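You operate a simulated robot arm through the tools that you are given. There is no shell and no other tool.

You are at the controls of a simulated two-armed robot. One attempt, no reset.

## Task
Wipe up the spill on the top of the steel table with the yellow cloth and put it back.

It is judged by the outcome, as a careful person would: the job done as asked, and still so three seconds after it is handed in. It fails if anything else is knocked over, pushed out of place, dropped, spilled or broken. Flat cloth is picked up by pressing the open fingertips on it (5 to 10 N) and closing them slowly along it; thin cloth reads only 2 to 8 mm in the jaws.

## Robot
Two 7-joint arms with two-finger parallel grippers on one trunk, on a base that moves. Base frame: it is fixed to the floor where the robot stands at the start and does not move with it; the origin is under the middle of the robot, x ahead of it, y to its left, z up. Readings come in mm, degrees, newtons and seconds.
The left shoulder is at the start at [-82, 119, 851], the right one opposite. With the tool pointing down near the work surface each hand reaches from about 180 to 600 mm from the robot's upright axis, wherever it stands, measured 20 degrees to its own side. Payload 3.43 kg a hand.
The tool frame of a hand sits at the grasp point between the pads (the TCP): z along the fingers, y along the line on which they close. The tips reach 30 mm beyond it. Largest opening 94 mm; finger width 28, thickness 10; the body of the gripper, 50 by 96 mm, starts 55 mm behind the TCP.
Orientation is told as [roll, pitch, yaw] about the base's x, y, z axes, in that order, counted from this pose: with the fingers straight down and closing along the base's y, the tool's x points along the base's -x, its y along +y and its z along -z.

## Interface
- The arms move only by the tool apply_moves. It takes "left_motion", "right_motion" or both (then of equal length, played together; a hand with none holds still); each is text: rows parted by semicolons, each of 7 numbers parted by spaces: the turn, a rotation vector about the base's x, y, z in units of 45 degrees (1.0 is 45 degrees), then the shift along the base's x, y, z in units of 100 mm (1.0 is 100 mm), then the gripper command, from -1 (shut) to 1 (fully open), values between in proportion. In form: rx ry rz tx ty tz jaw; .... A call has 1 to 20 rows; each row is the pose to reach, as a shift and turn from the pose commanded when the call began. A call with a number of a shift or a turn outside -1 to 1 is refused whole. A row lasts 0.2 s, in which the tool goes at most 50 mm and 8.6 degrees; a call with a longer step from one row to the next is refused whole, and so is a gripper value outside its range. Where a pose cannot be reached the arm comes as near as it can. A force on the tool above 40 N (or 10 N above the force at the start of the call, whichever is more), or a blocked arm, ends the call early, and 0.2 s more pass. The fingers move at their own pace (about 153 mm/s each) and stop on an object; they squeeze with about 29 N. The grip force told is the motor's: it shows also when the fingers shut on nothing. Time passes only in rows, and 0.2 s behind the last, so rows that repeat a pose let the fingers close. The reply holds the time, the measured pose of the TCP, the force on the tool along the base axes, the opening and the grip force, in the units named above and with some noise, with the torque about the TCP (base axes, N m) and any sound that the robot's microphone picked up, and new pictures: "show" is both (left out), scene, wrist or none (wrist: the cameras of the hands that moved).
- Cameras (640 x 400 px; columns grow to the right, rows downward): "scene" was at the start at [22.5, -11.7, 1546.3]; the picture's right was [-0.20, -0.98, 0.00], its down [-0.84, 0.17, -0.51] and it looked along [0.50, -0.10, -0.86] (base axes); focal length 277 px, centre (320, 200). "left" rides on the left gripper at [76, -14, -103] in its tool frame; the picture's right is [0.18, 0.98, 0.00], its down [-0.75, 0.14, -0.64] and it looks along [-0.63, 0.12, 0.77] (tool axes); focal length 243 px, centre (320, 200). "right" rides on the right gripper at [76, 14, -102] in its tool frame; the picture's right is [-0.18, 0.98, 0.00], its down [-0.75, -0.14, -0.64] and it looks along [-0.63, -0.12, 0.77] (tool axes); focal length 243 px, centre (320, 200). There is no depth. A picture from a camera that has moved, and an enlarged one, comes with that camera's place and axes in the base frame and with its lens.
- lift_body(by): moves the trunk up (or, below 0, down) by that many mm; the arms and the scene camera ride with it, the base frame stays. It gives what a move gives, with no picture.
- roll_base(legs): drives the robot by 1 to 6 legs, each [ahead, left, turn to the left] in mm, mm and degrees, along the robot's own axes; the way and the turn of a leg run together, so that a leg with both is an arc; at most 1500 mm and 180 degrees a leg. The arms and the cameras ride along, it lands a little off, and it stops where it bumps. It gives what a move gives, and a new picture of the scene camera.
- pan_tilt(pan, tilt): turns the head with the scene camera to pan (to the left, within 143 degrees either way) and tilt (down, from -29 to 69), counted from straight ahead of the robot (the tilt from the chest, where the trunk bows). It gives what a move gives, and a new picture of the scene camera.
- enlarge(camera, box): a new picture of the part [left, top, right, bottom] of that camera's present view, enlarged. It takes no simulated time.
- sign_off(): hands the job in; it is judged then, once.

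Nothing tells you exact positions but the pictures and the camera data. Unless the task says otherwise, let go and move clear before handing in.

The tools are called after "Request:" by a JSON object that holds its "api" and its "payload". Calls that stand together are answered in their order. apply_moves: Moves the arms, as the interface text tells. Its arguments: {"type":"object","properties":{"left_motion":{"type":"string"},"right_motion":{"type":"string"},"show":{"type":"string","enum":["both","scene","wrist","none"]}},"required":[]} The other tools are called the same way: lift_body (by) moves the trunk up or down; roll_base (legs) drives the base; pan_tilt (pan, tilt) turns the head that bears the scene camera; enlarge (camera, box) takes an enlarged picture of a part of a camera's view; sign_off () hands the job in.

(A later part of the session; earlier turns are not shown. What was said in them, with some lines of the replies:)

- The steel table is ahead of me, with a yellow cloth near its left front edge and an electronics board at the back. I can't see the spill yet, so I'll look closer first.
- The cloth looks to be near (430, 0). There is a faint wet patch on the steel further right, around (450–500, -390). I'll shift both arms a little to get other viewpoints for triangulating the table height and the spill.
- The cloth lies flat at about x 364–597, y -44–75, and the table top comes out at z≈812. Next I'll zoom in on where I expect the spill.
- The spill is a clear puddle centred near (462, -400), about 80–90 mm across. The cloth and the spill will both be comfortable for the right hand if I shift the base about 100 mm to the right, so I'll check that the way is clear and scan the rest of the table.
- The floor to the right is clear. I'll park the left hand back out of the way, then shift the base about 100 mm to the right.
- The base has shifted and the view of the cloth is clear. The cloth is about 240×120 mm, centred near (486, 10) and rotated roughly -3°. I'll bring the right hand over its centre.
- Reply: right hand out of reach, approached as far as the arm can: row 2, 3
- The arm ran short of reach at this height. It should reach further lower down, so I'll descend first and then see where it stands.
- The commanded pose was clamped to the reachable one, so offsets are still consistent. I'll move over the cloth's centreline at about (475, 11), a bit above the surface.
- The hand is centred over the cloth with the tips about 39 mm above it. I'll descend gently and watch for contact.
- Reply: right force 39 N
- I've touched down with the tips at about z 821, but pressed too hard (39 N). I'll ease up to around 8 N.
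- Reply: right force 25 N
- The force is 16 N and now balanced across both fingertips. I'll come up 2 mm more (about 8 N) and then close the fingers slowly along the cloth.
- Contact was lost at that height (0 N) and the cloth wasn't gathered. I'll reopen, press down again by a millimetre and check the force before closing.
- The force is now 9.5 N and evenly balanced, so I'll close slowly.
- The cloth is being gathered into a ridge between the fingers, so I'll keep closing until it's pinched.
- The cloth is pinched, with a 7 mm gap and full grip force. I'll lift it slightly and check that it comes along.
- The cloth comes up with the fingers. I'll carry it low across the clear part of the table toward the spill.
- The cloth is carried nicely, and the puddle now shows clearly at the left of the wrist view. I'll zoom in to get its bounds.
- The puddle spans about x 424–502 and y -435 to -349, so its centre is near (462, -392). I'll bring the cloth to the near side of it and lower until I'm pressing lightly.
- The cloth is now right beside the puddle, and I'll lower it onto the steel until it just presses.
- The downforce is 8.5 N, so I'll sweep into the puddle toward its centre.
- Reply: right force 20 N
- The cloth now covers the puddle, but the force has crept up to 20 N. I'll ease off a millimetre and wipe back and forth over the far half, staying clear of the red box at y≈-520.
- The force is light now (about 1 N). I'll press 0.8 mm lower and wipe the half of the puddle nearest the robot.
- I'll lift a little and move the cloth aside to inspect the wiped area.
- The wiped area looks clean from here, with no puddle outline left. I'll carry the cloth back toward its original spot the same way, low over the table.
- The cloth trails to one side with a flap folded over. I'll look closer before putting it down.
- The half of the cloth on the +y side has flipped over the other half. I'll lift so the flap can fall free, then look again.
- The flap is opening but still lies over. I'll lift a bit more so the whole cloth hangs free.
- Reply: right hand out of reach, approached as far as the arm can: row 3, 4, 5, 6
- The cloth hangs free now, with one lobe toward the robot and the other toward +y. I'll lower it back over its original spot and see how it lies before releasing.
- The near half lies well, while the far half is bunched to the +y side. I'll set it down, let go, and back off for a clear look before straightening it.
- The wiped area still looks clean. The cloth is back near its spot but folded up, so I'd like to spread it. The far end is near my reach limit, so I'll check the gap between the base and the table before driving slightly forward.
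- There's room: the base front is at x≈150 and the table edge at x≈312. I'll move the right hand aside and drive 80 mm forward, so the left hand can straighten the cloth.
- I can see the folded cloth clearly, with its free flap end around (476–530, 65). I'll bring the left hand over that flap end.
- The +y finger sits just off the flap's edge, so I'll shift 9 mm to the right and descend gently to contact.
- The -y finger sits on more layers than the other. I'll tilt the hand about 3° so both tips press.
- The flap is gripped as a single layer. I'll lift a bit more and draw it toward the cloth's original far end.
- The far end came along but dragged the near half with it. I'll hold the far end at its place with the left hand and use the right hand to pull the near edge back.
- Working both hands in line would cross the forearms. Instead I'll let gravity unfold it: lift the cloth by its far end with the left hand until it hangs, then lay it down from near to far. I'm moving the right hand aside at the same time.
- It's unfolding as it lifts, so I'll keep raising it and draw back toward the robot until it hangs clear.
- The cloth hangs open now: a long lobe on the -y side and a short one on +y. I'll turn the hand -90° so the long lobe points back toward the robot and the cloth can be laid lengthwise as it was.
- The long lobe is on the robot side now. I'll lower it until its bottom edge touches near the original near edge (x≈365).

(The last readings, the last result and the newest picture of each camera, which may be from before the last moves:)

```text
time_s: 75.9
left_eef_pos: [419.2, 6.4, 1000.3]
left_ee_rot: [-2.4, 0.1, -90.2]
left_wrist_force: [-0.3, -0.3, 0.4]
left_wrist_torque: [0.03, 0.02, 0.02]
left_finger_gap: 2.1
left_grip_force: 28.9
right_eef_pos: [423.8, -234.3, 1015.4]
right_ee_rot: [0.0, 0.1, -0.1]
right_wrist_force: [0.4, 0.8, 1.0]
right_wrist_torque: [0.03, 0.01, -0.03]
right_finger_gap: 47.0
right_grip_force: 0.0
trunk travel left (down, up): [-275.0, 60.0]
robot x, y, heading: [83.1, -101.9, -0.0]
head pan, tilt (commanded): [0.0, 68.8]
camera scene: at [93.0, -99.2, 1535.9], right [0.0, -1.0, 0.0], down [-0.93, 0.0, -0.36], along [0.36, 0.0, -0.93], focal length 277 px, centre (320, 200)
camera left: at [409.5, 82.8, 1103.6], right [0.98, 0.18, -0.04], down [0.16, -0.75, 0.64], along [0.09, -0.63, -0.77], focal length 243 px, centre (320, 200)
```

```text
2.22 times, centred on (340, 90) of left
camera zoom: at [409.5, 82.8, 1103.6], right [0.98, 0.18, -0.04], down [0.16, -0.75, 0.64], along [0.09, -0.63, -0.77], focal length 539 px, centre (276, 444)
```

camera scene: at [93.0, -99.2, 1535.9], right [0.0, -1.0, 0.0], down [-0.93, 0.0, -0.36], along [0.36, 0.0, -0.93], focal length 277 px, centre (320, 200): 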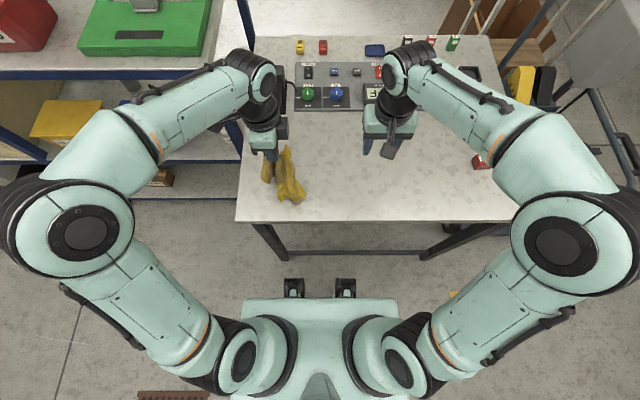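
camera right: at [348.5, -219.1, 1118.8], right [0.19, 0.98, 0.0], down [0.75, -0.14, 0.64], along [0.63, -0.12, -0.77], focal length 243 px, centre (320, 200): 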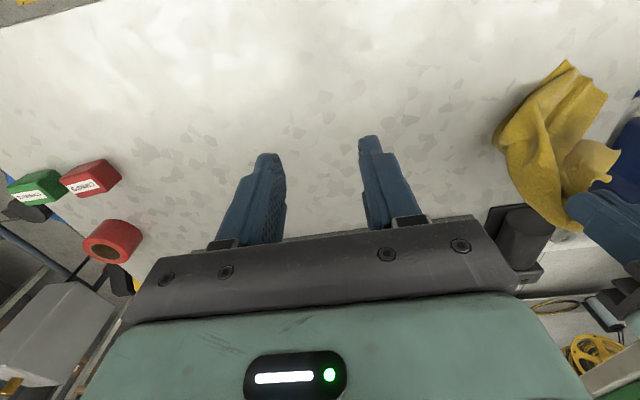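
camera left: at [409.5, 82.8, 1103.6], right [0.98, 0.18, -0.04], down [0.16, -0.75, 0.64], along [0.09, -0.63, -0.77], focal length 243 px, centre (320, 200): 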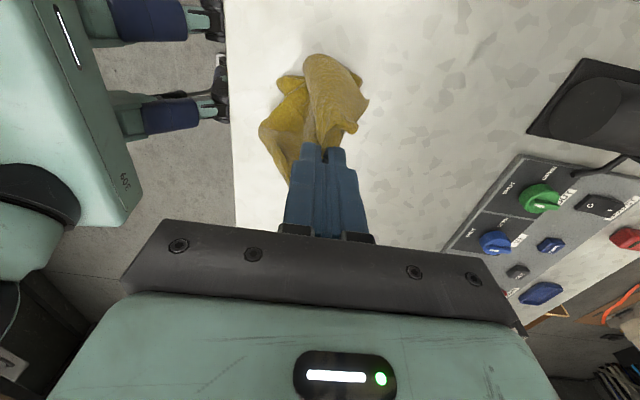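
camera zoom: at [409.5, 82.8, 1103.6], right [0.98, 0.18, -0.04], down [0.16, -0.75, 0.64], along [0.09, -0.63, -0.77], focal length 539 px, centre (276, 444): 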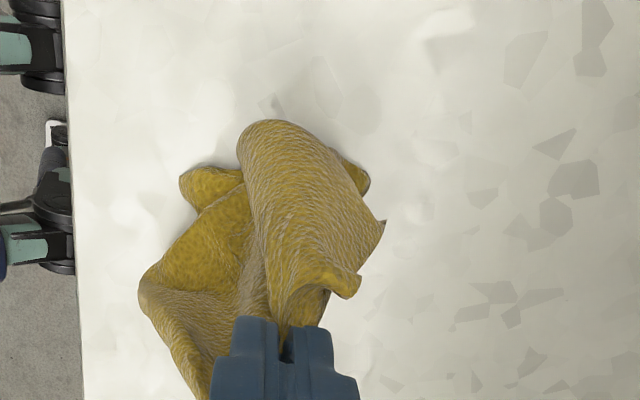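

The near edge has landed at about x 350–370. I'll advance in +x while lowering to draw the cloth out flat.

Request:
{"api": "apply_moves", "payload": {"left_motion": "0 0 0 0.2 0 -0.1 -1; 0 0 0 0.4 0 -0.22 -1; 0 0 0 0.6 0 -0.35 -1; 0 0 0 0.8 0 -0.5 -1; 0 0 0 1 0 -0.65 -1; 0 0 0 1 0 -0.65 -1", "show": "both"}}

Request:
{"api": "enlarge", "payload": {"camera": "scene", "box": [200, 80, 340, 220]}}

Request:
{"api": "enlarge", "payload": {"camera": "left", "box": [160, 0, 480, 220]}}

```text
time_s: 77.3
left_eef_pos: [520.9, 7.8, 936.2]
left_ee_rot: [-2.2, 0.0, -90.2]
left_wrist_force: [0.6, -0.5, -0.8]
left_wrist_torque: [-0.02, 0.0, 0.04]
left_finger_gap: 2.2
left_grip_force: 29.2
right_eef_pos: [424.6, -234.6, 1015.9]
right_ee_rot: [0.1, 0.0, -0.2]
right_wrist_force: [-1.0, 0.5, 0.3]
right_wrist_torque: [-0.02, 0.02, 0.0]
right_finger_gap: 47.1
right_grip_force: 0.1
trunk travel left (down, up): [-275.0, 60.0]
robot x, y, heading: [82.7, -97.5, -0.1]
head pan, tilt (commanded): [0.0, 68.8]
camera scene: at [92.5, -99.2, 1535.8], right [0.0, -1.0, 0.0], down [-0.93, 0.0, -0.36], along [0.36, 0.0, -0.93], focal length 277 px, centre (320, 200)
camera left: at [509.9, 84.2, 1039.7], right [0.98, 0.18, -0.04], down [0.16, -0.75, 0.64], along [0.09, -0.63, -0.77], focal length 243 px, centre (320, 200)
```

scene: 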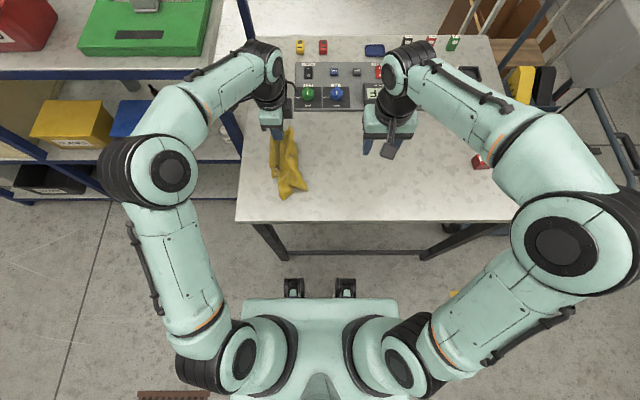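
left: 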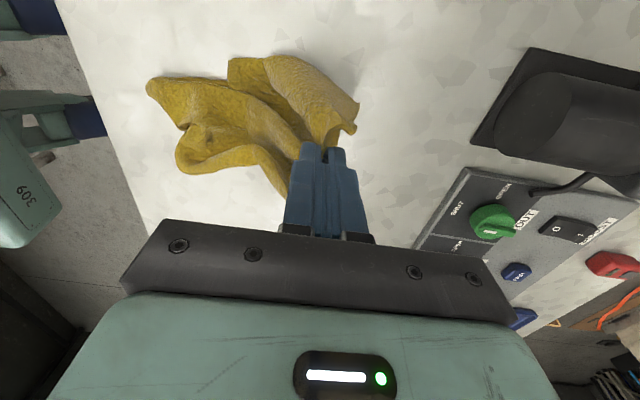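

```text
2.86 times, centred on (270, 150) of scene
camera zoom: at [92.5, -99.2, 1535.8], right [0.0, -1.0, 0.0], down [-0.93, 0.0, -0.36], along [0.36, 0.0, -0.93], focal length 791 px, centre (463, 343)
```

zoom: 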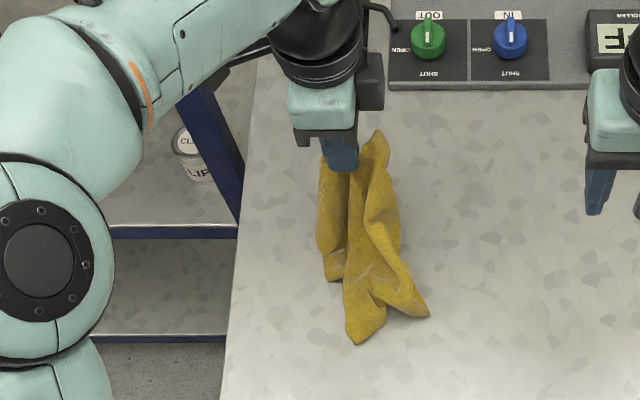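

```text
1.82 times, centred on (320, 110) of left
camera zoom: at [509.9, 84.2, 1039.7], right [0.98, 0.18, -0.04], down [0.16, -0.75, 0.64], along [0.09, -0.63, -0.77], focal length 441 px, centre (320, 364)
```

zoom: 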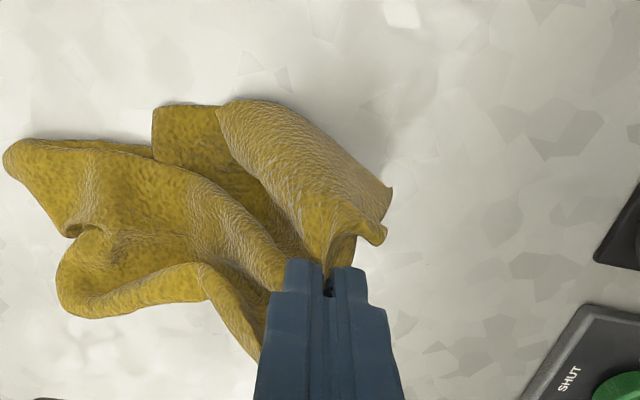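

The cloth is stretched out lengthwise, with the short end trailing back on the +y side. I'll set the gripped point down near (545, 8), release, and look at it.

Request:
{"api": "apply_moves", "payload": {"left_motion": "0 0 0 0.1 0 -0.1 -1; 0 0 0 0.2 0 -0.25 -1; 0 0 0 0.25 0 -0.4 -1; 0 0 0 0.28 0 -0.55 -1; 0 0 0 0.28 0 -0.7 -1; 0 0 0 0.28 0 -0.78 -1; 0 0 0 0.28 0 -0.79 -0.8; 0 0 0 0.28 0 -0.79 -0.5; 0 0 0 0.28 0 -0.79 -0.2; 0 0 0 0.28 0 -0.79 -0.2; 0 0 0 0.28 0 -0.6 -0.2; 0 0 0 0.28 0 -0.4 -0.2; 0 0 0 0.28 0 -0.1 -0.2; 0 0 0 0.28 0.1 0.2 -0.2", "show": "wrist"}}

Request:
{"api": "apply_moves", "payload": {"left_motion": "0 0 0.16 -0.2 0.2 0.2 -0.2; 0 0 0.33 -0.4 0.4 0.4 -0.2; 0 0 0.5 -0.6 0.6 0.6 -0.2; 0 0 0.66 -0.8 0.8 0.7 -0.2; 0 0 0.83 -1 0.9 0.8 -0.2; 0 0 1 -1 1 0.9 -0.2", "show": "both"}}

Request:
{"api": "enlarge", "payload": {"camera": "scene", "box": [200, 80, 340, 220]}}

```text
time_s: 80.3
left_eef_pos: [544.2, 18.0, 957.8]
left_ee_rot: [-2.3, -0.1, -90.2]
left_wrist_force: [-0.4, 0.1, 0.4]
left_wrist_torque: [-0.02, 0.0, 0.02]
left_finger_gap: 37.5
left_grip_force: 0.1
right_eef_pos: [424.6, -235.6, 1015.8]
right_ee_rot: [0.0, 0.0, -0.2]
right_wrist_force: [-0.7, 0.1, -0.4]
right_wrist_torque: [-0.01, 0.01, 0.01]
right_finger_gap: 47.0
right_grip_force: 0.0
trunk travel left (down, up): [-275.0, 60.0]
robot x, y, heading: [78.0, -105.7, -0.2]
head pan, tilt (commanded): [0.0, 68.8]
camera left: at [534.6, 94.1, 1059.4], right [0.98, 0.18, -0.04], down [0.16, -0.75, 0.64], along [0.08, -0.63, -0.77], focal length 243 px, centre (320, 200)
```

left: 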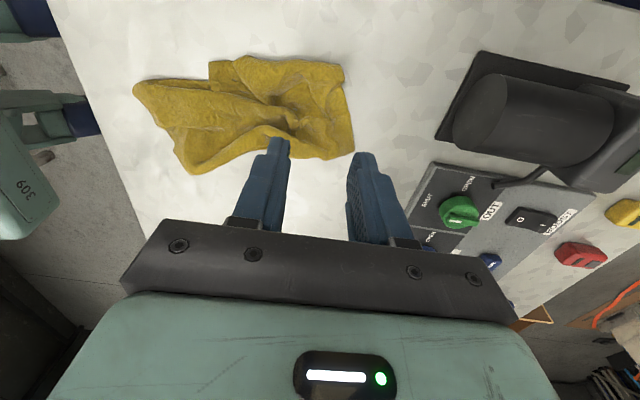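

```text
time_s: 81.7
left_eef_pos: [447.6, 116.8, 1048.3]
left_ee_rot: [-2.3, 0.0, -45.2]
left_wrist_force: [0.4, -0.1, -0.4]
left_wrist_torque: [-0.02, 0.01, 0.01]
left_finger_gap: 37.7
left_grip_force: 0.0
right_eef_pos: [424.9, -233.5, 1015.5]
right_ee_rot: [-0.1, 0.0, -0.2]
right_wrist_force: [0.3, 0.6, -0.1]
right_wrist_torque: [0.01, 0.0, -0.01]
right_finger_gap: 47.1
right_grip_force: 0.0
trunk travel left (down, up): [-275.0, 60.0]
robot x, y, heading: [81.9, -101.4, -0.5]
head pan, tilt (commanded): [0.0, 68.8]
camera scene: at [93.2, -99.0, 1535.9], right [0.0, -1.0, 0.0], down [-0.93, 0.0, -0.36], along [0.36, 0.0, -0.93], focal length 277 px, centre (320, 200)
camera left: at [386.3, 164.4, 1151.1], right [0.57, 0.82, -0.04], down [0.65, -0.42, 0.64], along [0.51, -0.39, -0.77], focal length 243 px, centre (320, 200)
```

scene: 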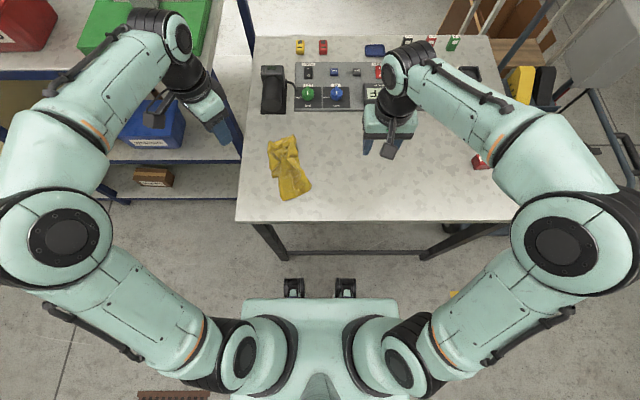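
left: 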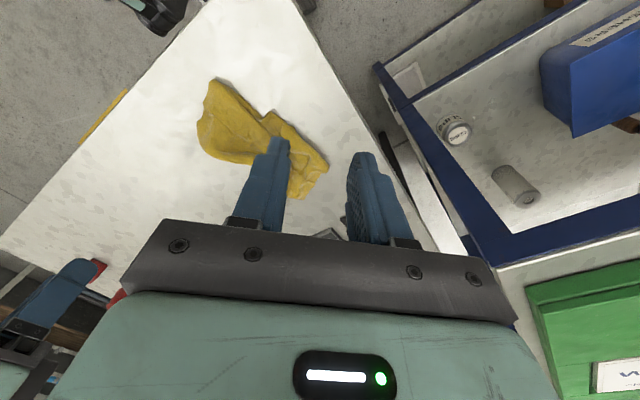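

```text
2.86 times, centred on (270, 150) of scene
camera zoom: at [93.2, -99.0, 1535.9], right [0.0, -1.0, 0.0], down [-0.93, 0.0, -0.36], along [0.36, 0.0, -0.93], focal length 791 px, centre (463, 343)
```

zoom: 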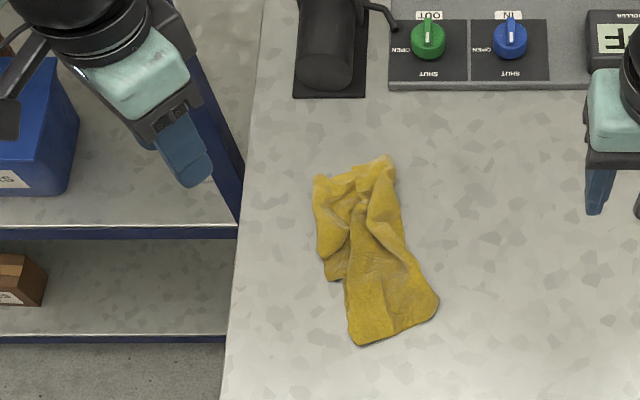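

That's much flatter: the footprint is about x 369–582, y -74–57, close to the original. One corner is still folded back on the +y side, so I'll take a closer look with the left hand camera.

Request:
{"api": "apply_moves", "payload": {"left_motion": "0 0 0.16 -0.1 -0.1 0 -0.2; 0 0 0.33 -0.3 -0.2 0 -0.2; 0 0 0.5 -0.5 -0.3 0 -0.2; 0 0 0.66 -0.7 -0.4 0 -0.2; 0 0 0.83 -0.85 -0.5 0 -0.2; 0 0 1 -1 -0.6 0 -0.2; 0 0 1 -1 -0.6 0 -0.2", "show": "wrist"}}

Request:
{"api": "enlarge", "payload": {"camera": "left", "box": [180, 60, 400, 220]}}

Request:
{"api": "enlarge", "payload": {"camera": "right", "box": [400, 0, 640, 220]}}

```text
time_s: 83.3
left_eef_pos: [345.1, 54.9, 1047.5]
left_ee_rot: [-2.3, 0.1, -0.2]
left_wrist_force: [-0.2, -0.7, -1.0]
left_wrist_torque: [0.02, 0.0, -0.03]
left_finger_gap: 37.4
left_grip_force: 0.1
right_eef_pos: [424.4, -234.1, 1015.1]
right_ee_rot: [0.0, -0.1, -0.2]
right_wrist_force: [0.2, 0.1, 0.2]
right_wrist_torque: [0.01, 0.0, 0.02]
right_finger_gap: 46.9
right_grip_force: 0.1
trunk travel left (down, up): [-275.0, 60.0]
robot x, y, heading: [82.6, -100.4, 0.0]
head pan, tilt (commanded): [0.0, 68.8]
camera left: at [269.4, 45.9, 1151.4], right [-0.18, 0.98, -0.04], down [0.75, 0.16, 0.64], along [0.63, 0.09, -0.77], focal length 243 px, centre (320, 200)
```

left: 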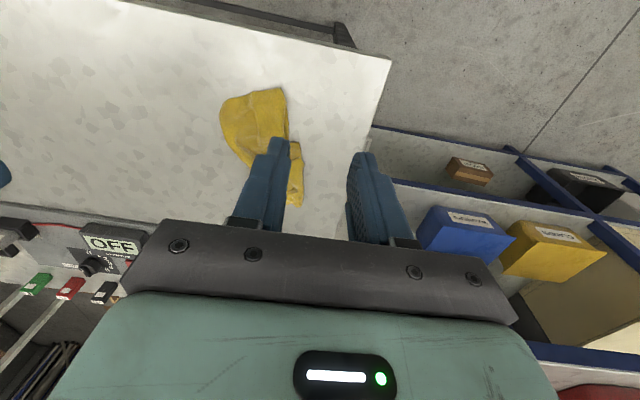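

```text
2.50 times, centred on (290, 140) of left
camera zoom: at [269.4, 45.9, 1151.4], right [-0.18, 0.98, -0.04], down [0.75, 0.16, 0.64], along [0.63, 0.09, -0.77], focal length 606 px, centre (395, 350)
```

zoom: 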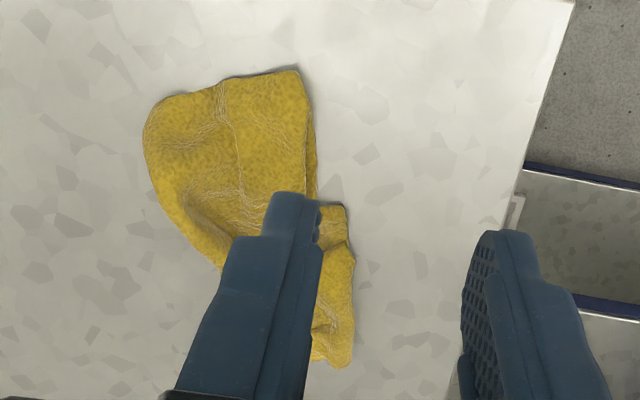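

```text
1.82 times, centred on (520, 110) of right
camera zoom: at [349.1, -219.0, 1118.7], right [0.19, 0.98, 0.0], down [0.75, -0.14, 0.64], along [0.63, -0.12, -0.77], focal length 441 px, centre (-44, 364)
```

zoom: 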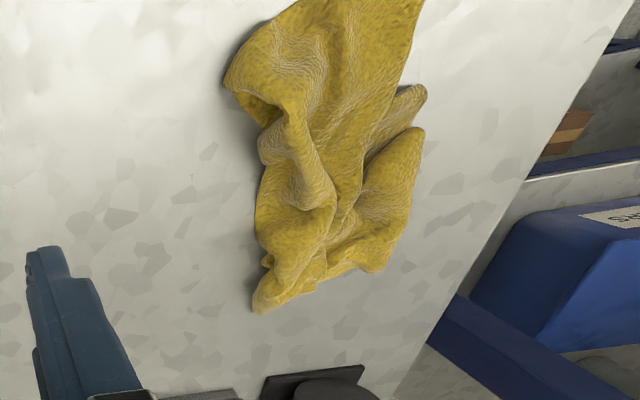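

The cloth is back in its place and mostly spread. Before the last touches I'll double-check that the wiped area is really clean.

Request:
{"api": "enlarge", "payload": {"camera": "right", "box": [100, 60, 340, 220]}}

Request:
{"api": "enlarge", "payload": {"camera": "scene", "box": [360, 120, 500, 220]}}

```text
2.50 times, centred on (220, 140) of right
camera zoom: at [349.1, -219.0, 1118.7], right [0.19, 0.98, 0.0], down [0.75, -0.14, 0.64], along [0.63, -0.12, -0.77], focal length 606 px, centre (570, 350)
```

zoom: 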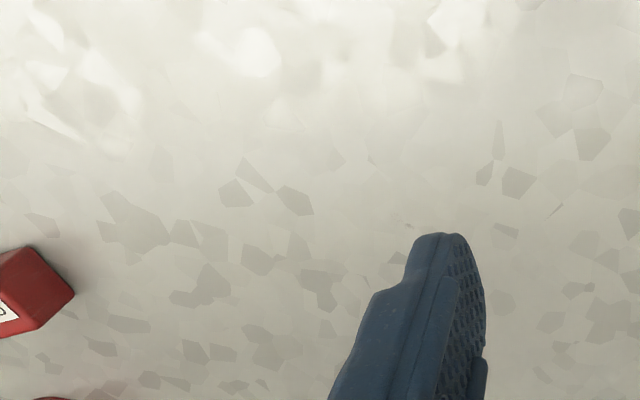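

```text
4.00 times, centred on (430, 170) of scene
camera zoom: at [93.3, -99.1, 1535.9], right [0.0, -1.0, 0.0], down [-0.93, 0.0, -0.36], along [0.36, 0.0, -0.93], focal length 1107 px, centre (-120, 320)
```

zoom: 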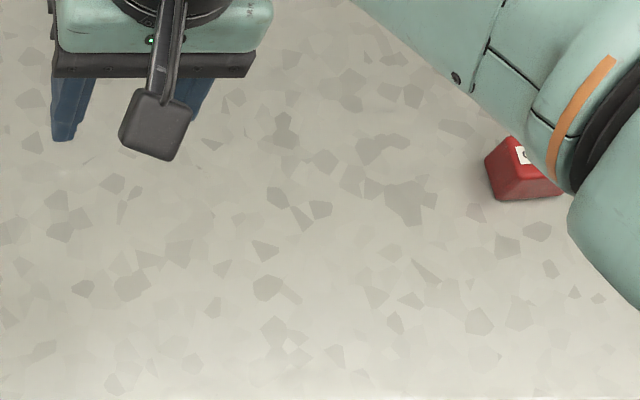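

Request:
{"api": "enlarge", "payload": {"camera": "right", "box": [160, 90, 280, 165]}}

Request:
{"api": "enlarge", "payload": {"camera": "right", "box": [225, 130, 285, 170]}}

```text
5.33 times, centred on (220, 128) of right
camera zoom: at [349.1, -219.0, 1118.7], right [0.19, 0.98, 0.0], down [0.75, -0.14, 0.64], along [0.63, -0.12, -0.77], focal length 1294 px, centre (853, 587)
```

zoom: 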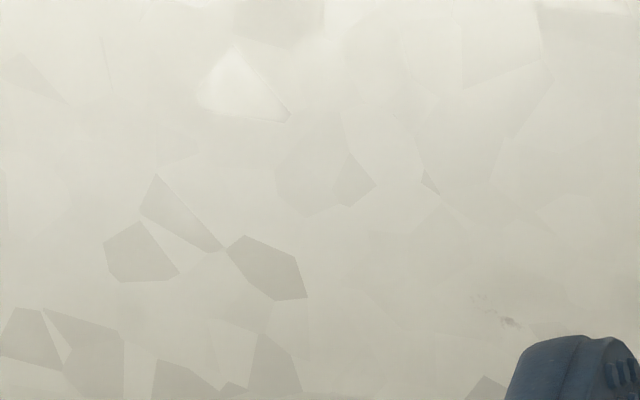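

```text
10.00 times, centred on (255, 150) of right
camera zoom: at [349.1, -219.0, 1118.7], right [0.19, 0.98, 0.0], down [0.75, -0.14, 0.64], along [0.63, -0.12, -0.77], focal length 2426 px, centre (970, 700)
```

zoom: 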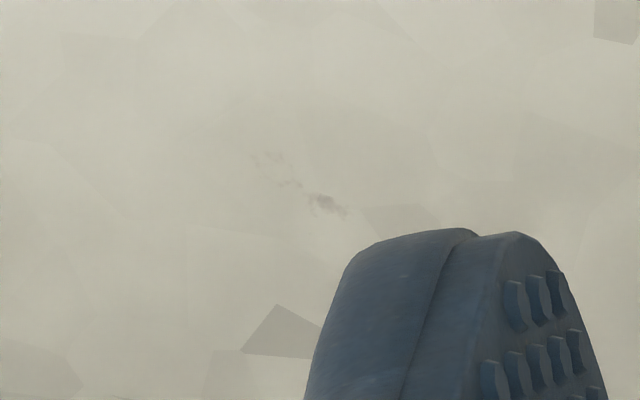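

The spill is gone; the tiny smudge was already in the steel's texture before wiping. I'll now smooth the cloth a little, pressing open fingertips lightly on the near end and sliding it back into line.

Request:
{"api": "apply_moves", "payload": {"left_motion": "0.02 0 0 0.15 -0.2 -0.25 0.06; 0.05 0 0 0.3 -0.4 -0.5 0.06; 0.05 0 0 0.45 -0.6 -0.75 0.06; 0.05 0 0 0.5 -0.75 -1 0.06; 0.05 0 0 0.5 -0.75 -1 0.06", "show": "wrist"}}

Request:
{"api": "enlarge", "payload": {"camera": "left", "box": [120, 0, 520, 260]}}

```text
time_s: 84.5
left_eef_pos: [397.4, -18.6, 946.1]
left_ee_rot: [0.1, -0.1, -0.3]
left_wrist_force: [-0.9, -0.5, 0.4]
left_wrist_torque: [-0.03, 0.02, 0.01]
left_finger_gap: 49.6
left_grip_force: 0.1
right_eef_pos: [423.8, -235.2, 1015.3]
right_ee_rot: [-0.1, 0.0, -0.3]
right_wrist_force: [-0.9, 0.4, 0.7]
right_wrist_torque: [0.02, 0.0, 0.0]
right_finger_gap: 47.4
right_grip_force: 0.0
trunk travel left (down, up): [-275.0, 60.0]
robot x, y, heading: [82.2, -101.4, -0.3]
head pan, tilt (commanded): [0.0, 68.8]
camera left: at [320.5, -32.2, 1049.0], right [-0.18, 0.98, 0.0], down [0.75, 0.14, 0.64], along [0.63, 0.12, -0.77], focal length 243 px, centre (320, 200)
```

left: 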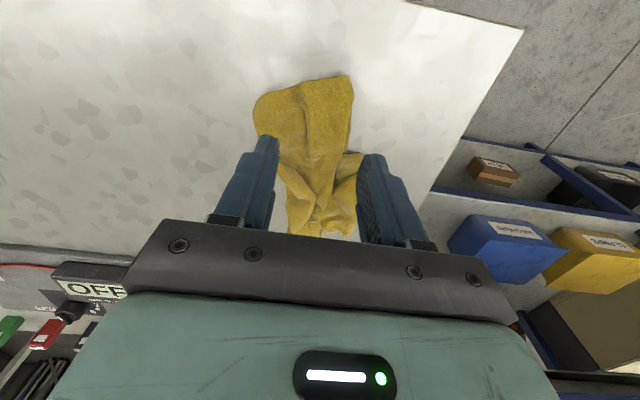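

```text
1.54 times, centred on (320, 130) of left
camera zoom: at [320.5, -32.2, 1049.0], right [-0.18, 0.98, 0.0], down [0.75, 0.14, 0.64], along [0.63, 0.12, -0.77], focal length 373 px, centre (320, 308)
```

zoom: 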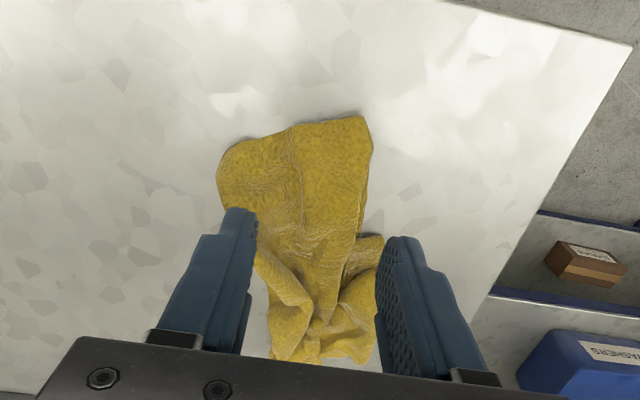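

Request:
{"api": "apply_moves", "payload": {"left_motion": "0 0 0 0.03 -0.15 -0.3 0.06; 0 0 0 0.03 -0.15 -0.6 0.06; 0 0 0 0.03 -0.15 -0.8 0.06; 0 0 0 0.03 -0.15 -0.9 0.06; 0 0 0 0.03 -0.15 -0.915 0.06; 0 0 0 0.03 -0.15 -0.915 0.06", "show": "none"}}

```text
time_s: 85.9
left_eef_pos: [398.3, -32.6, 855.0]
left_ee_rot: [0.0, 0.1, -0.2]
left_wrist_force: [-0.3, 0.6, 0.4]
left_wrist_torque: [-0.01, -0.01, 0.0]
left_finger_gap: 49.5
left_grip_force: 0.0
right_eef_pos: [423.2, -234.4, 1015.4]
right_ee_rot: [0.0, 0.0, -0.2]
right_wrist_force: [0.8, 0.2, 0.3]
right_wrist_torque: [0.03, 0.05, -0.01]
right_finger_gap: 46.8
right_grip_force: 0.1
trunk travel left (down, up): [-275.0, 60.0]
robot x, y, heading: [78.5, -100.2, 0.0]
head pan, tilt (commanded): [0.0, 68.8]
```

Request:
{"api": "apply_moves", "payload": {"left_motion": "0 0 0 0 0 -0.01 0.06; 0 0 0 0 0 -0.02 0.06; 0 0 0 0 0 -0.03 0.06; 0 0 0 0 0 -0.03 0.06", "show": "none"}}

```text
time_s: 86.9
left_eef_pos: [399.1, -33.0, 852.0]
left_ee_rot: [0.0, -0.1, -0.3]
left_wrist_force: [-0.6, 0.6, 7.1]
left_wrist_torque: [0.25, -0.05, 0.02]
left_finger_gap: 50.1
left_grip_force: 0.1
right_eef_pos: [423.7, -234.3, 1014.5]
right_ee_rot: [0.0, -0.1, -0.1]
right_wrist_force: [-0.5, -0.2, 0.2]
right_wrist_torque: [-0.02, -0.04, 0.04]
right_finger_gap: 47.1
right_grip_force: 0.1
trunk travel left (down, up): [-275.0, 60.0]
robot x, y, heading: [81.8, -99.5, -0.4]
head pan, tilt (commanded): [0.0, 68.8]
```

The pressing force is 7 N. I'll slide the near end left into line.

Request:
{"api": "apply_moves", "payload": {"left_motion": "0 0 0 -0.02 0.08 -0.003 0.06; 0 0 0 -0.04 0.16 -0.003 0.06; 0 0 0 -0.06 0.24 -0.003 0.06; 0 0 0 -0.08 0.32 -0.003 0.06; 0 0 0 -0.1 0.4 -0.003 0.06; 0 0 0 -0.1 0.45 -0.003 0.06; 0 0 0 -0.1 0.45 0.1 0.06; 0 0 0 -0.1 0.45 0.3 0.06; 0 0 0 -0.1 0.45 0.6 0.06; 0 0 0 -0.1 0.45 0.9 0.06", "show": "wrist"}}

Request:
{"api": "enlarge", "payload": {"camera": "left", "box": [120, 0, 520, 260]}}

Request:
{"api": "enlarge", "payload": {"camera": "right", "box": [400, 0, 640, 220]}}

```text
time_s: 89.1
left_eef_pos: [389.3, 11.4, 942.4]
left_ee_rot: [0.1, 0.0, -0.3]
left_wrist_force: [0.5, 0.0, 0.3]
left_wrist_torque: [0.01, 0.01, 0.0]
left_finger_gap: 49.7
left_grip_force: 0.1
right_eef_pos: [425.3, -234.9, 1015.2]
right_ee_rot: [0.0, -0.1, -0.2]
right_wrist_force: [0.5, 0.3, 0.5]
right_wrist_torque: [0.0, 0.0, 0.02]
right_finger_gap: 47.2
right_grip_force: 0.0
trunk travel left (down, up): [-275.0, 60.0]
robot x, y, heading: [83.5, -98.8, -0.4]
head pan, tilt (commanded): [0.0, 68.8]
camera left: at [313.8, -2.6, 1045.0], right [-0.18, 0.98, 0.0], down [0.75, 0.14, 0.64], along [0.63, 0.12, -0.77], focal length 243 px, centre (320, 200)
```

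left: 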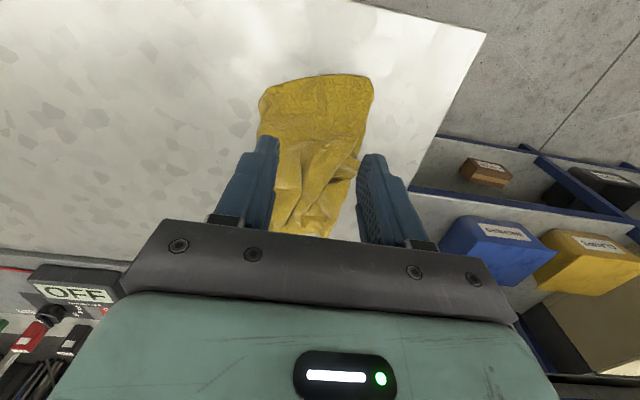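

```text
1.54 times, centred on (320, 130) of left
camera zoom: at [313.8, -2.6, 1045.0], right [-0.18, 0.98, 0.0], down [0.75, 0.14, 0.64], along [0.63, 0.12, -0.77], focal length 373 px, centre (320, 308)
```

zoom: 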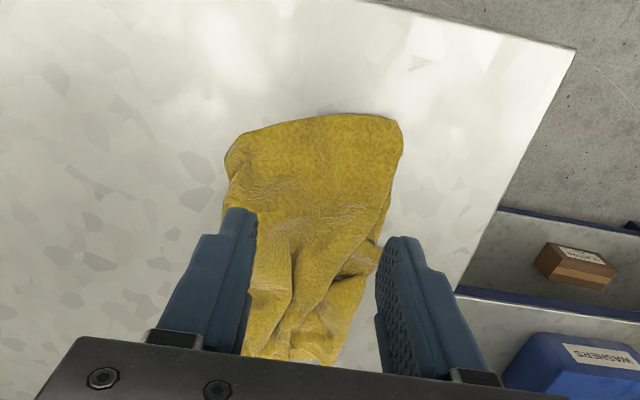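

```text
1.82 times, centred on (520, 110) of right
camera zoom: at [348.5, -219.1, 1118.8], right [0.19, 0.98, 0.0], down [0.75, -0.14, 0.64], along [0.63, -0.12, -0.77], focal length 441 px, centre (-44, 364)
```

zoom: 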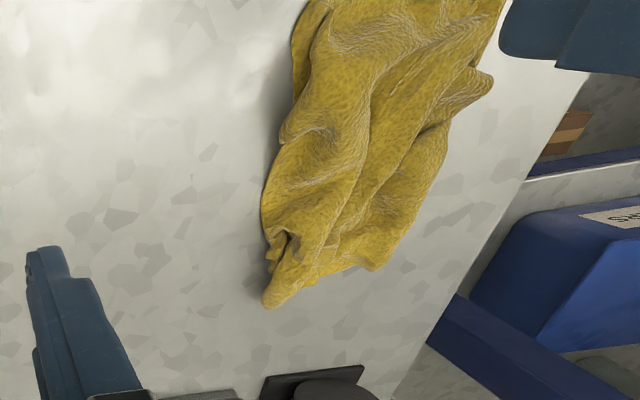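

That worked well, and the near end is aligned and spread again. I'll do the same at the crumpled far end by pressing with nearly closed fingers and opening them to spread it sideways.

Request:
{"api": "apply_moves", "payload": {"left_motion": "0 0 0 0.3 0 0 0; 0 0 0 0.6 0 0 -0.4; 0 0 0 0.9 0 0 -0.7; 0 0 0 1 0 -0.1 -0.7", "show": "none"}}

Request:
{"api": "apply_moves", "payload": {"left_motion": "0 0 0 0.2 0.02 -0.2 -0.7; 0 0 0 0.38 0.05 -0.4 -0.7; 0 0 0 0.38 0.05 -0.6 -0.7; 0 0 0 0.38 0.05 -0.7 -0.7; 0 0 0 0.38 0.05 -0.74 -0.7; 0 0 0 0.38 0.05 -0.74 -0.7", "show": "wrist"}}

```text
time_s: 90.1
left_eef_pos: [488.9, 10.8, 929.7]
left_ee_rot: [0.0, 0.0, -0.3]
left_wrist_force: [0.0, -0.1, -0.5]
left_wrist_torque: [0.01, 0.01, 0.0]
left_finger_gap: 14.1
left_grip_force: 0.0
right_eef_pos: [424.4, -234.1, 1014.1]
right_ee_rot: [0.0, -0.1, -0.2]
right_wrist_force: [0.0, -0.5, 0.1]
right_wrist_torque: [-0.01, -0.01, -0.01]
right_finger_gap: 47.0
right_grip_force: 0.1
trunk travel left (down, up): [-275.0, 60.0]
robot x, y, heading: [80.6, -99.8, -0.4]
head pan, tilt (commanded): [0.0, 68.8]
```

```text
time_s: 91.5
left_eef_pos: [526.8, 16.3, 857.2]
left_ee_rot: [0.0, 0.0, -0.2]
left_wrist_force: [0.9, 1.0, 1.6]
left_wrist_torque: [0.01, -0.03, 0.0]
left_finger_gap: 14.0
left_grip_force: 0.0
right_eef_pos: [425.4, -234.1, 1015.3]
right_ee_rot: [0.0, 0.0, -0.2]
right_wrist_force: [-0.2, 0.0, 0.9]
right_wrist_torque: [-0.01, 0.03, 0.01]
right_finger_gap: 47.0
right_grip_force: 0.0
trunk travel left (down, up): [-275.0, 60.0]
robot x, y, heading: [79.7, -101.5, -0.3]
head pan, tilt (commanded): [0.0, 68.8]
camera left: at [450.7, 3.3, 960.1], right [-0.18, 0.98, 0.0], down [0.75, 0.14, 0.64], along [0.63, 0.12, -0.77], focal length 243 px, centre (320, 200)
```

left: 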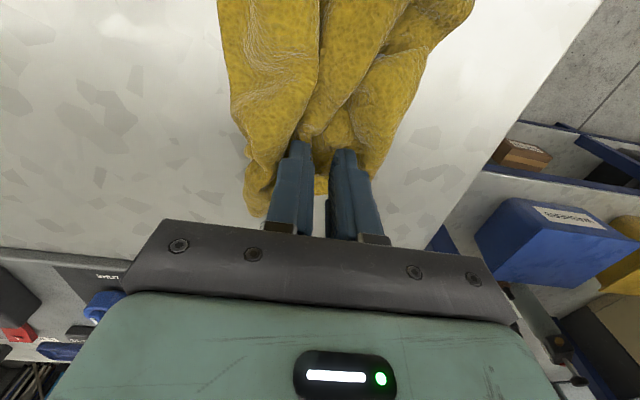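

Request:
{"api": "apply_moves", "payload": {"left_motion": "0 0 0 0 0 -0.015 -0.7; 0 0 0 0 0 -0.03 -0.7; 0 0 0 0 0 -0.035 -0.7; 0 0 0 0 0 -0.035 -0.7", "show": "none"}}

```text
time_s: 92.5
left_eef_pos: [527.3, 16.5, 854.4]
left_ee_rot: [-0.1, 0.1, -0.2]
left_wrist_force: [-0.2, 0.1, 0.2]
left_wrist_torque: [0.0, 0.01, 0.0]
left_finger_gap: 14.0
left_grip_force: 0.8
right_eef_pos: [424.0, -235.3, 1013.8]
right_ee_rot: [0.0, 0.0, -0.2]
right_wrist_force: [-0.1, 0.5, 0.5]
right_wrist_torque: [0.01, 0.0, 0.0]
right_finger_gap: 47.1
right_grip_force: 0.1
trunk travel left (down, up): [-275.0, 60.0]
robot x, y, heading: [81.8, -100.4, -0.4]
head pan, tilt (commanded): [0.0, 68.8]
```

Request:
{"api": "apply_moves", "payload": {"left_motion": "0 0 0 0 0 -0.01 -0.7; 0 0 0 0 0 -0.02 -0.7; 0 0 0 0 0 -0.025 -0.7; 0 0 0 0 0 -0.025 -0.7", "show": "none"}}

```text
time_s: 93.5
left_eef_pos: [524.5, 15.6, 852.2]
left_ee_rot: [0.1, 0.1, -0.2]
left_wrist_force: [0.3, -0.4, 1.1]
left_wrist_torque: [-0.01, -0.01, 0.01]
left_finger_gap: 14.1
left_grip_force: 0.0
right_eef_pos: [424.1, -234.5, 1015.3]
right_ee_rot: [0.0, 0.1, -0.2]
right_wrist_force: [-0.3, -0.5, 0.1]
right_wrist_torque: [-0.04, 0.01, 0.02]
right_finger_gap: 47.3
right_grip_force: 0.1
trunk travel left (down, up): [-275.0, 60.0]
robot x, y, heading: [80.3, -103.0, -0.1]
head pan, tilt (commanded): [0.0, 68.8]
```

Request:
{"api": "apply_moves", "payload": {"left_motion": "0 0 0 0 0 -0.01 -0.7; 0 0 0 0 0 -0.018 -0.7; 0 0 0 0 0 -0.018 -0.7; 0 0 0 0 0 -0.018 -0.7", "show": "none"}}

```text
time_s: 94.5
left_eef_pos: [526.9, 16.3, 851.3]
left_ee_rot: [-0.1, -0.2, -0.2]
left_wrist_force: [-3.1, -0.5, 21.4]
left_wrist_torque: [-0.09, 0.14, -0.03]
left_finger_gap: 14.4
left_grip_force: 0.2
right_eef_pos: [422.9, -233.8, 1014.8]
right_ee_rot: [0.0, -0.1, -0.1]
right_wrist_force: [-0.2, 0.5, 0.5]
right_wrist_torque: [0.04, 0.01, 0.0]
right_finger_gap: 47.1
right_grip_force: 0.1
trunk travel left (down, up): [-275.0, 60.0]
robot x, y, heading: [85.4, -97.9, -0.2]
head pan, tilt (commanded): [0.0, 68.8]
```

Request:
{"api": "apply_moves", "payload": {"left_motion": "0 0 0 0 0 0.008 -0.6; 0 0 0 0 0 0.008 -0.48; 0 0 0 0.02 0 0.008 -0.36; 0 0 0 0.04 0 0.008 -0.24; 0 0 0 0.06 0 0.008 -0.12; 0 0 0 0.09 0 0.008 0; 0 0 0 0.12 0 0.008 0.12; 0 0 0 0.16 0 0.008 0.24; 0 0 0 0.2 0 0.008 0.36; 0 0 0 0.25 0 0.008 0.4; 0 0 0 0.3 0 0.008 0.4; 0 0 0 0.3 0 0.1 0.4; 0 0 0 0.3 0 0.3 0.4; 0 0 0 0.2 0 0.6 0.4; 0 0 0 0 0 0.9 0.4", "show": "wrist"}}

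Request:
{"api": "enlarge", "payload": {"camera": "right", "box": [400, 0, 640, 220]}}

```text
time_s: 97.7
left_eef_pos: [524.9, 17.1, 941.1]
left_ee_rot: [0.0, 0.0, -0.3]
left_wrist_force: [-0.7, 0.5, -0.6]
left_wrist_torque: [-0.02, 0.01, -0.03]
left_finger_gap: 65.5
left_grip_force: 0.0
right_eef_pos: [423.4, -234.3, 1016.0]
right_ee_rot: [0.0, -0.1, -0.1]
right_wrist_force: [-0.8, -0.1, -0.5]
right_wrist_torque: [0.02, -0.04, -0.01]
right_finger_gap: 47.2
right_grip_force: 0.1
trunk travel left (down, up): [-275.0, 60.0]
robot x, y, heading: [82.7, -101.7, 0.2]
head pan, tilt (commanded): [0.0, 68.8]
camera left: at [449.1, 2.8, 1043.4], right [-0.18, 0.98, 0.0], down [0.75, 0.14, 0.64], along [0.63, 0.12, -0.77], focal length 243 px, centre (320, 200)
```

left: 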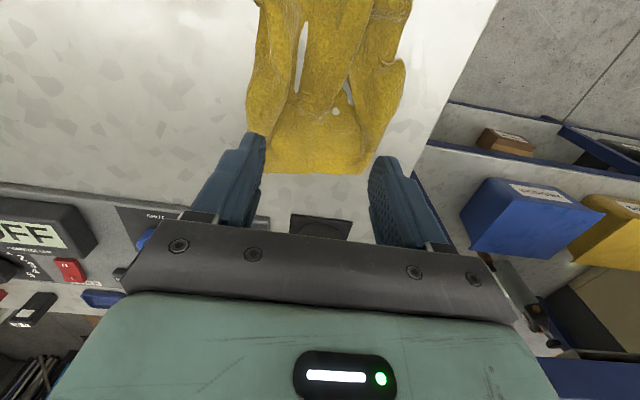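

```text
1.82 times, centred on (520, 110) of right
camera zoom: at [348.1, -219.1, 1118.9], right [0.19, 0.98, 0.0], down [0.75, -0.14, 0.64], along [0.63, -0.12, -0.77], focal length 441 px, centre (-44, 364)
```

zoom: 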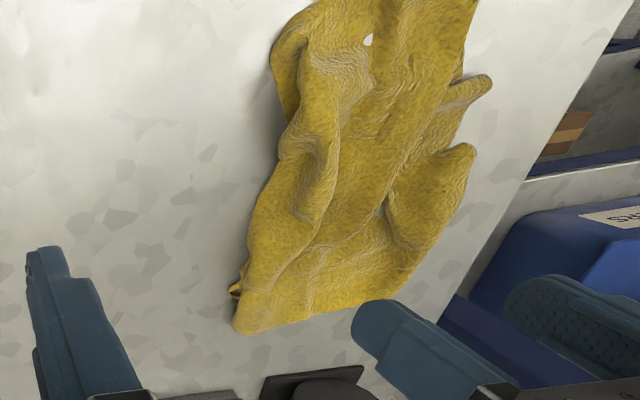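

The far end spread out well. I'll move the left hand up and back to view the whole cloth.

Request:
{"api": "apply_moves", "payload": {"left_motion": "0 0 0 -0.2 0.1 0.2 0.4; 0 0 0 -0.5 0.2 0.4 0.4; 0 0 0 -0.8 0.4 0.6 0.4; 0 0 0 -1 0.7 0.8 0.4; 0 0 0 -1 1 1 0.4", "show": "none"}}

Request:
{"api": "apply_moves", "payload": {"left_motion": "0 0 0 -0.3 0.1 0.2 0.4; 0 0 0 -0.6 0.2 0.4 0.4; 0 0 0 -0.9 0.3 0.5 0.4; 0 0 0 -1 0.4 0.5 0.4", "show": "both"}}

Request:
{"api": "enlarge", "payload": {"camera": "scene", "box": [210, 90, 350, 210]}}

```text
time_s: 98.9
left_eef_pos: [427.4, 118.3, 1041.0]
left_ee_rot: [0.1, 0.1, -0.4]
left_wrist_force: [-0.1, -0.4, 0.2]
left_wrist_torque: [0.04, 0.01, -0.03]
left_finger_gap: 65.9
left_grip_force: 0.0
right_eef_pos: [425.0, -233.4, 1014.9]
right_ee_rot: [0.1, 0.0, -0.3]
right_wrist_force: [0.0, 0.2, 0.5]
right_wrist_torque: [0.0, -0.03, 0.0]
right_finger_gap: 47.1
right_grip_force: 0.0
trunk travel left (down, up): [-275.0, 60.0]
robot x, y, heading: [79.0, -100.4, -0.1]
head pan, tilt (commanded): [0.0, 68.8]
```

```text
time_s: 99.9
left_eef_pos: [327.8, 159.0, 1090.1]
left_ee_rot: [0.1, 0.0, -0.1]
left_wrist_force: [-0.1, 0.2, 0.6]
left_wrist_torque: [0.03, -0.01, 0.05]
left_finger_gap: 65.9
left_grip_force: 0.1
right_eef_pos: [425.4, -234.7, 1013.9]
right_ee_rot: [0.1, 0.0, -0.2]
right_wrist_force: [-0.4, 0.3, -0.2]
right_wrist_torque: [0.0, 0.01, 0.03]
right_finger_gap: 46.9
right_grip_force: 0.1
trunk travel left (down, up): [-275.0, 60.0]
robot x, y, heading: [81.5, -106.3, -0.2]
head pan, tilt (commanded): [0.0, 68.8]
camera scene: at [93.1, -99.1, 1535.8], right [0.0, -1.0, 0.0], down [-0.93, 0.0, -0.36], along [0.36, 0.0, -0.93], focal length 277 px, centre (320, 200)
camera left: at [251.9, 146.2, 1192.7], right [-0.18, 0.98, 0.0], down [0.75, 0.14, 0.64], along [0.63, 0.12, -0.77], focal length 243 px, centre (320, 200)
```

scene: 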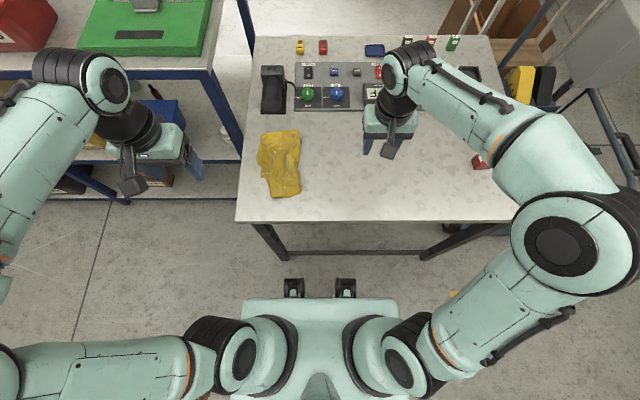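
left: 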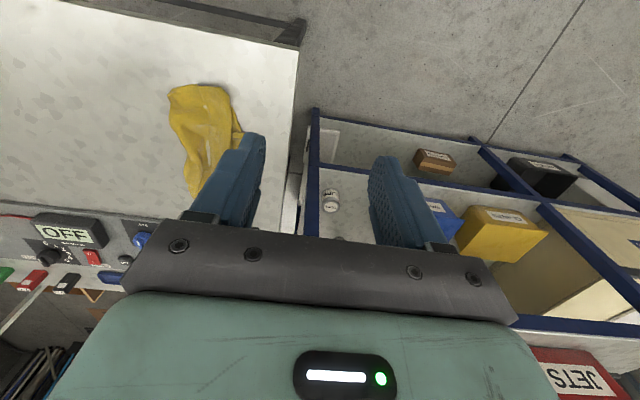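

```text
3.33 times, centred on (280, 150) of scene
camera zoom: at [93.1, -99.1, 1535.8], right [0.0, -1.0, 0.0], down [-0.93, 0.0, -0.36], along [0.36, 0.0, -0.93], focal length 922 px, centre (453, 367)
```

zoom: 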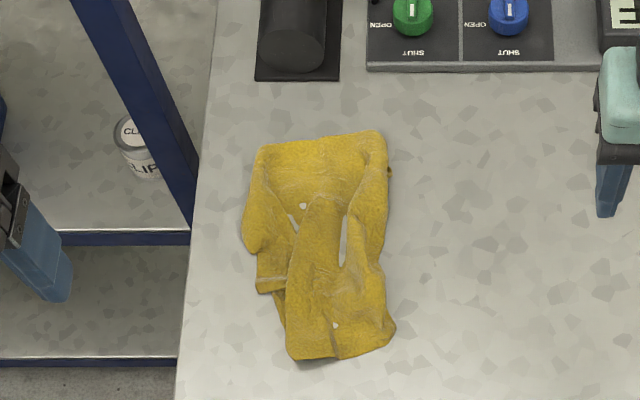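

The cloth now lies flat in its original footprint, about x 378–602, y -50–80, centre about (490, 12) against (486, 10) at the start. I'll retract the right hand and do a final check of everything on the table.

Request:
{"api": "apply_moves", "payload": {"right_motion": "0 0 0 -0.3 0 0.2 0; 0 0 0 -0.6 0 0.4 0; 0 0 0 -0.9 0 0.6 0; 0 0 0 -1 0 0.8 0; 0 0 0 -1 0 1 0", "show": "none"}}

Request:
{"api": "roll_base", "payload": {"legs": [[-80, 0, 0]]}}

Request:
{"api": "pan_tilt", "payload": {"pan": -20, "tilt": 50}}

Request:
{"api": "enlarge", "payload": {"camera": "scene", "box": [120, 60, 500, 300]}}

```text
time_s: 101.1
left_eef_pos: [327.4, 160.0, 1089.3]
left_ee_rot: [0.0, 0.0, -0.2]
left_wrist_force: [0.6, 0.3, 1.2]
left_wrist_torque: [0.01, 0.0, 0.02]
left_finger_gap: 65.5
left_grip_force: 0.0
right_eef_pos: [323.8, -235.6, 1115.2]
right_ee_rot: [0.0, 0.0, -0.2]
right_wrist_force: [0.4, -0.6, -0.1]
right_wrist_torque: [0.01, 0.0, -0.01]
right_finger_gap: 47.4
right_grip_force: 0.0
trunk travel left (down, up): [-275.0, 60.0]
robot x, y, heading: [80.8, -98.3, -0.3]
head pan, tilt (commanded): [0.0, 68.8]
```

```text
time_s: 102.2
left_eef_pos: [248.9, 161.3, 1089.9]
left_ee_rot: [0.0, 0.1, -0.2]
left_wrist_force: [-0.5, 0.9, -0.5]
left_wrist_torque: [0.0, -0.02, -0.02]
left_finger_gap: 65.8
left_grip_force: 0.0
right_eef_pos: [244.4, -235.2, 1114.8]
right_ee_rot: [0.0, 0.0, -0.2]
right_wrist_force: [-0.6, -0.3, -0.2]
right_wrist_torque: [-0.01, -0.03, -0.02]
right_finger_gap: 47.1
right_grip_force: 0.1
trunk travel left (down, up): [-275.0, 60.0]
robot x, y, heading: [2.8, -99.3, -0.5]
head pan, tilt (commanded): [0.0, 68.8]
camera scene: at [13.8, -98.9, 1535.9], right [0.0, -1.0, 0.0], down [-0.93, 0.0, -0.36], along [0.36, 0.0, -0.93], focal length 277 px, centre (320, 200)
```

scene: 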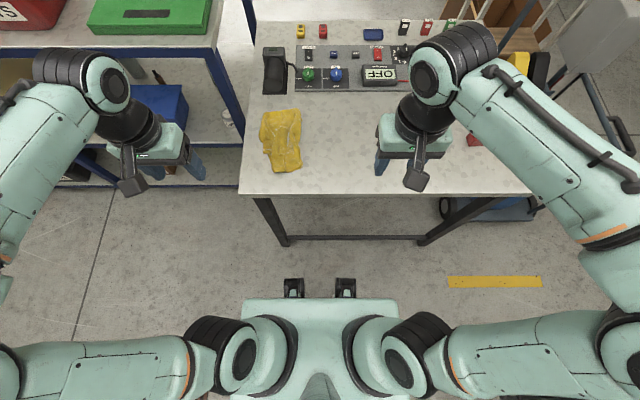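

```text
time_s: 103.0
left_eef_pos: [249.5, 159.9, 1090.7]
left_ee_rot: [0.0, 0.0, -0.2]
left_wrist_force: [0.0, 0.6, -0.9]
left_wrist_torque: [0.0, 0.01, -0.01]
left_finger_gap: 65.8
left_grip_force: 0.0
right_eef_pos: [245.8, -235.1, 1116.2]
right_ee_rot: [-0.1, 0.1, -0.2]
right_wrist_force: [-0.2, -0.7, -0.5]
right_wrist_torque: [0.04, -0.02, -0.02]
right_finger_gap: 47.1
right_grip_force: 0.0
trunk travel left (down, up): [-275.0, 60.0]
robot x, y, heading: [1.6, -99.6, -0.4]
head pan, tilt (commanded): [-20.0, 50.0]
camera scene: at [31.1, -125.2, 1557.8], right [-0.34, -0.94, 0.0], down [-0.72, 0.26, -0.64], along [0.6, -0.22, -0.77], focal length 277 px, centre (320, 200)
```

scene: 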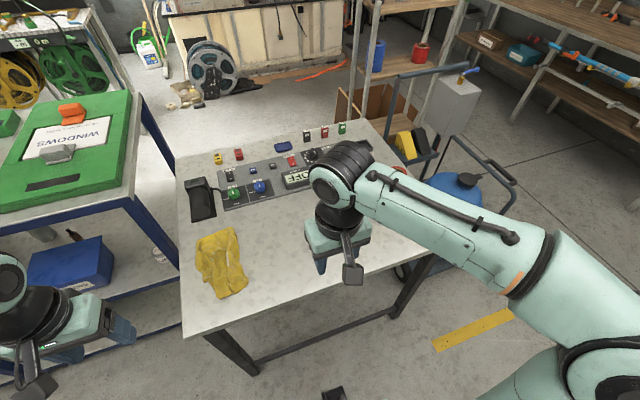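

```text
1.67 times, centred on (310, 180) of scene
camera zoom: at [31.1, -125.2, 1557.8], right [-0.34, -0.94, 0.0], down [-0.72, 0.26, -0.64], along [0.6, -0.22, -0.77], focal length 461 px, centre (337, 233)
```

zoom: 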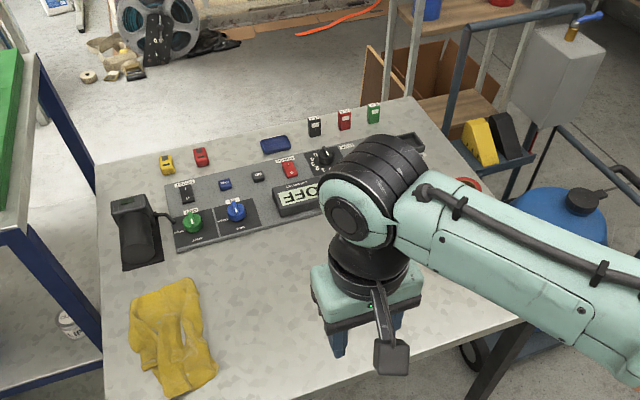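

Request:
{"api": "enlarge", "payload": {"camera": "right", "box": [0, 0, 640, 400]}}

Request:
{"api": "enlarge", "payload": {"camera": "right", "box": [60, 80, 380, 260]}}

```text
1.00 times, centred on (320, 200) of right (not enlarged: the box is as wide or as high as the picture)
camera zoom: at [169.8, -219.5, 1218.5], right [0.19, 0.98, 0.0], down [0.75, -0.14, 0.64], along [0.63, -0.12, -0.77], focal length 243 px, centre (320, 200)
```

zoom: 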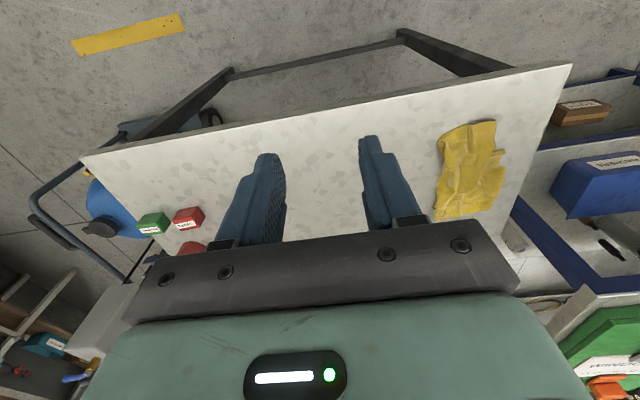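

```text
2.00 times, centred on (220, 170) of right
camera zoom: at [169.8, -219.5, 1218.5], right [0.19, 0.98, 0.0], down [0.75, -0.14, 0.64], along [0.63, -0.12, -0.77], focal length 485 px, centre (520, 260)
```

zoom: 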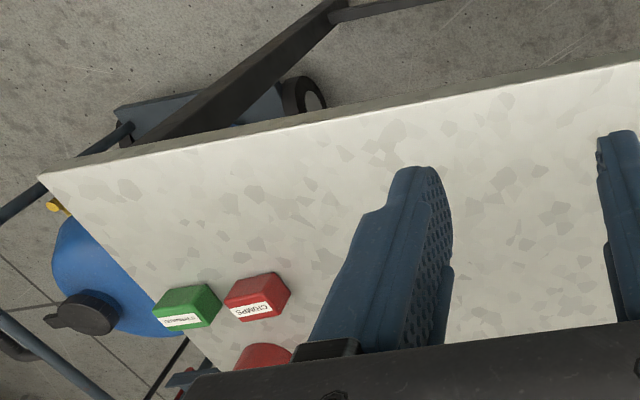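

The steel is clean where the puddle was, and the yellow cloth is back in its original place, released and lying flat. The boxes, tape and electronics board are undisturbed and both hands are clear, so I'm handing in.

Request:
{"api": "sign_off", "payload": {}}

```text
The job is handed in.
```

The spill on the steel table is wiped up, and the yellow cloth is back where it was.

- **Spill:** it was a clear puddle about 80 by 85 mm near the right side of the table. Close-up pictures after wiping show no trace of it. One tiny dark smudge remains nearby, which was already on the steel before I started.
- **Cloth:** it crumpled while wiping, so I shook it out, laid it down again and smoothed it. By my estimate its centre is within about 5 mm of where it started. It lies roughly flat, with a few wrinkles and one slightly uneven edge.
- **Other items:** the red and green boxes, the tape roll and the electronics board look untouched in the last pictures.

I let go of the cloth and moved both hands clear before handing in. The robot finished about 100 mm to the right of where it started.
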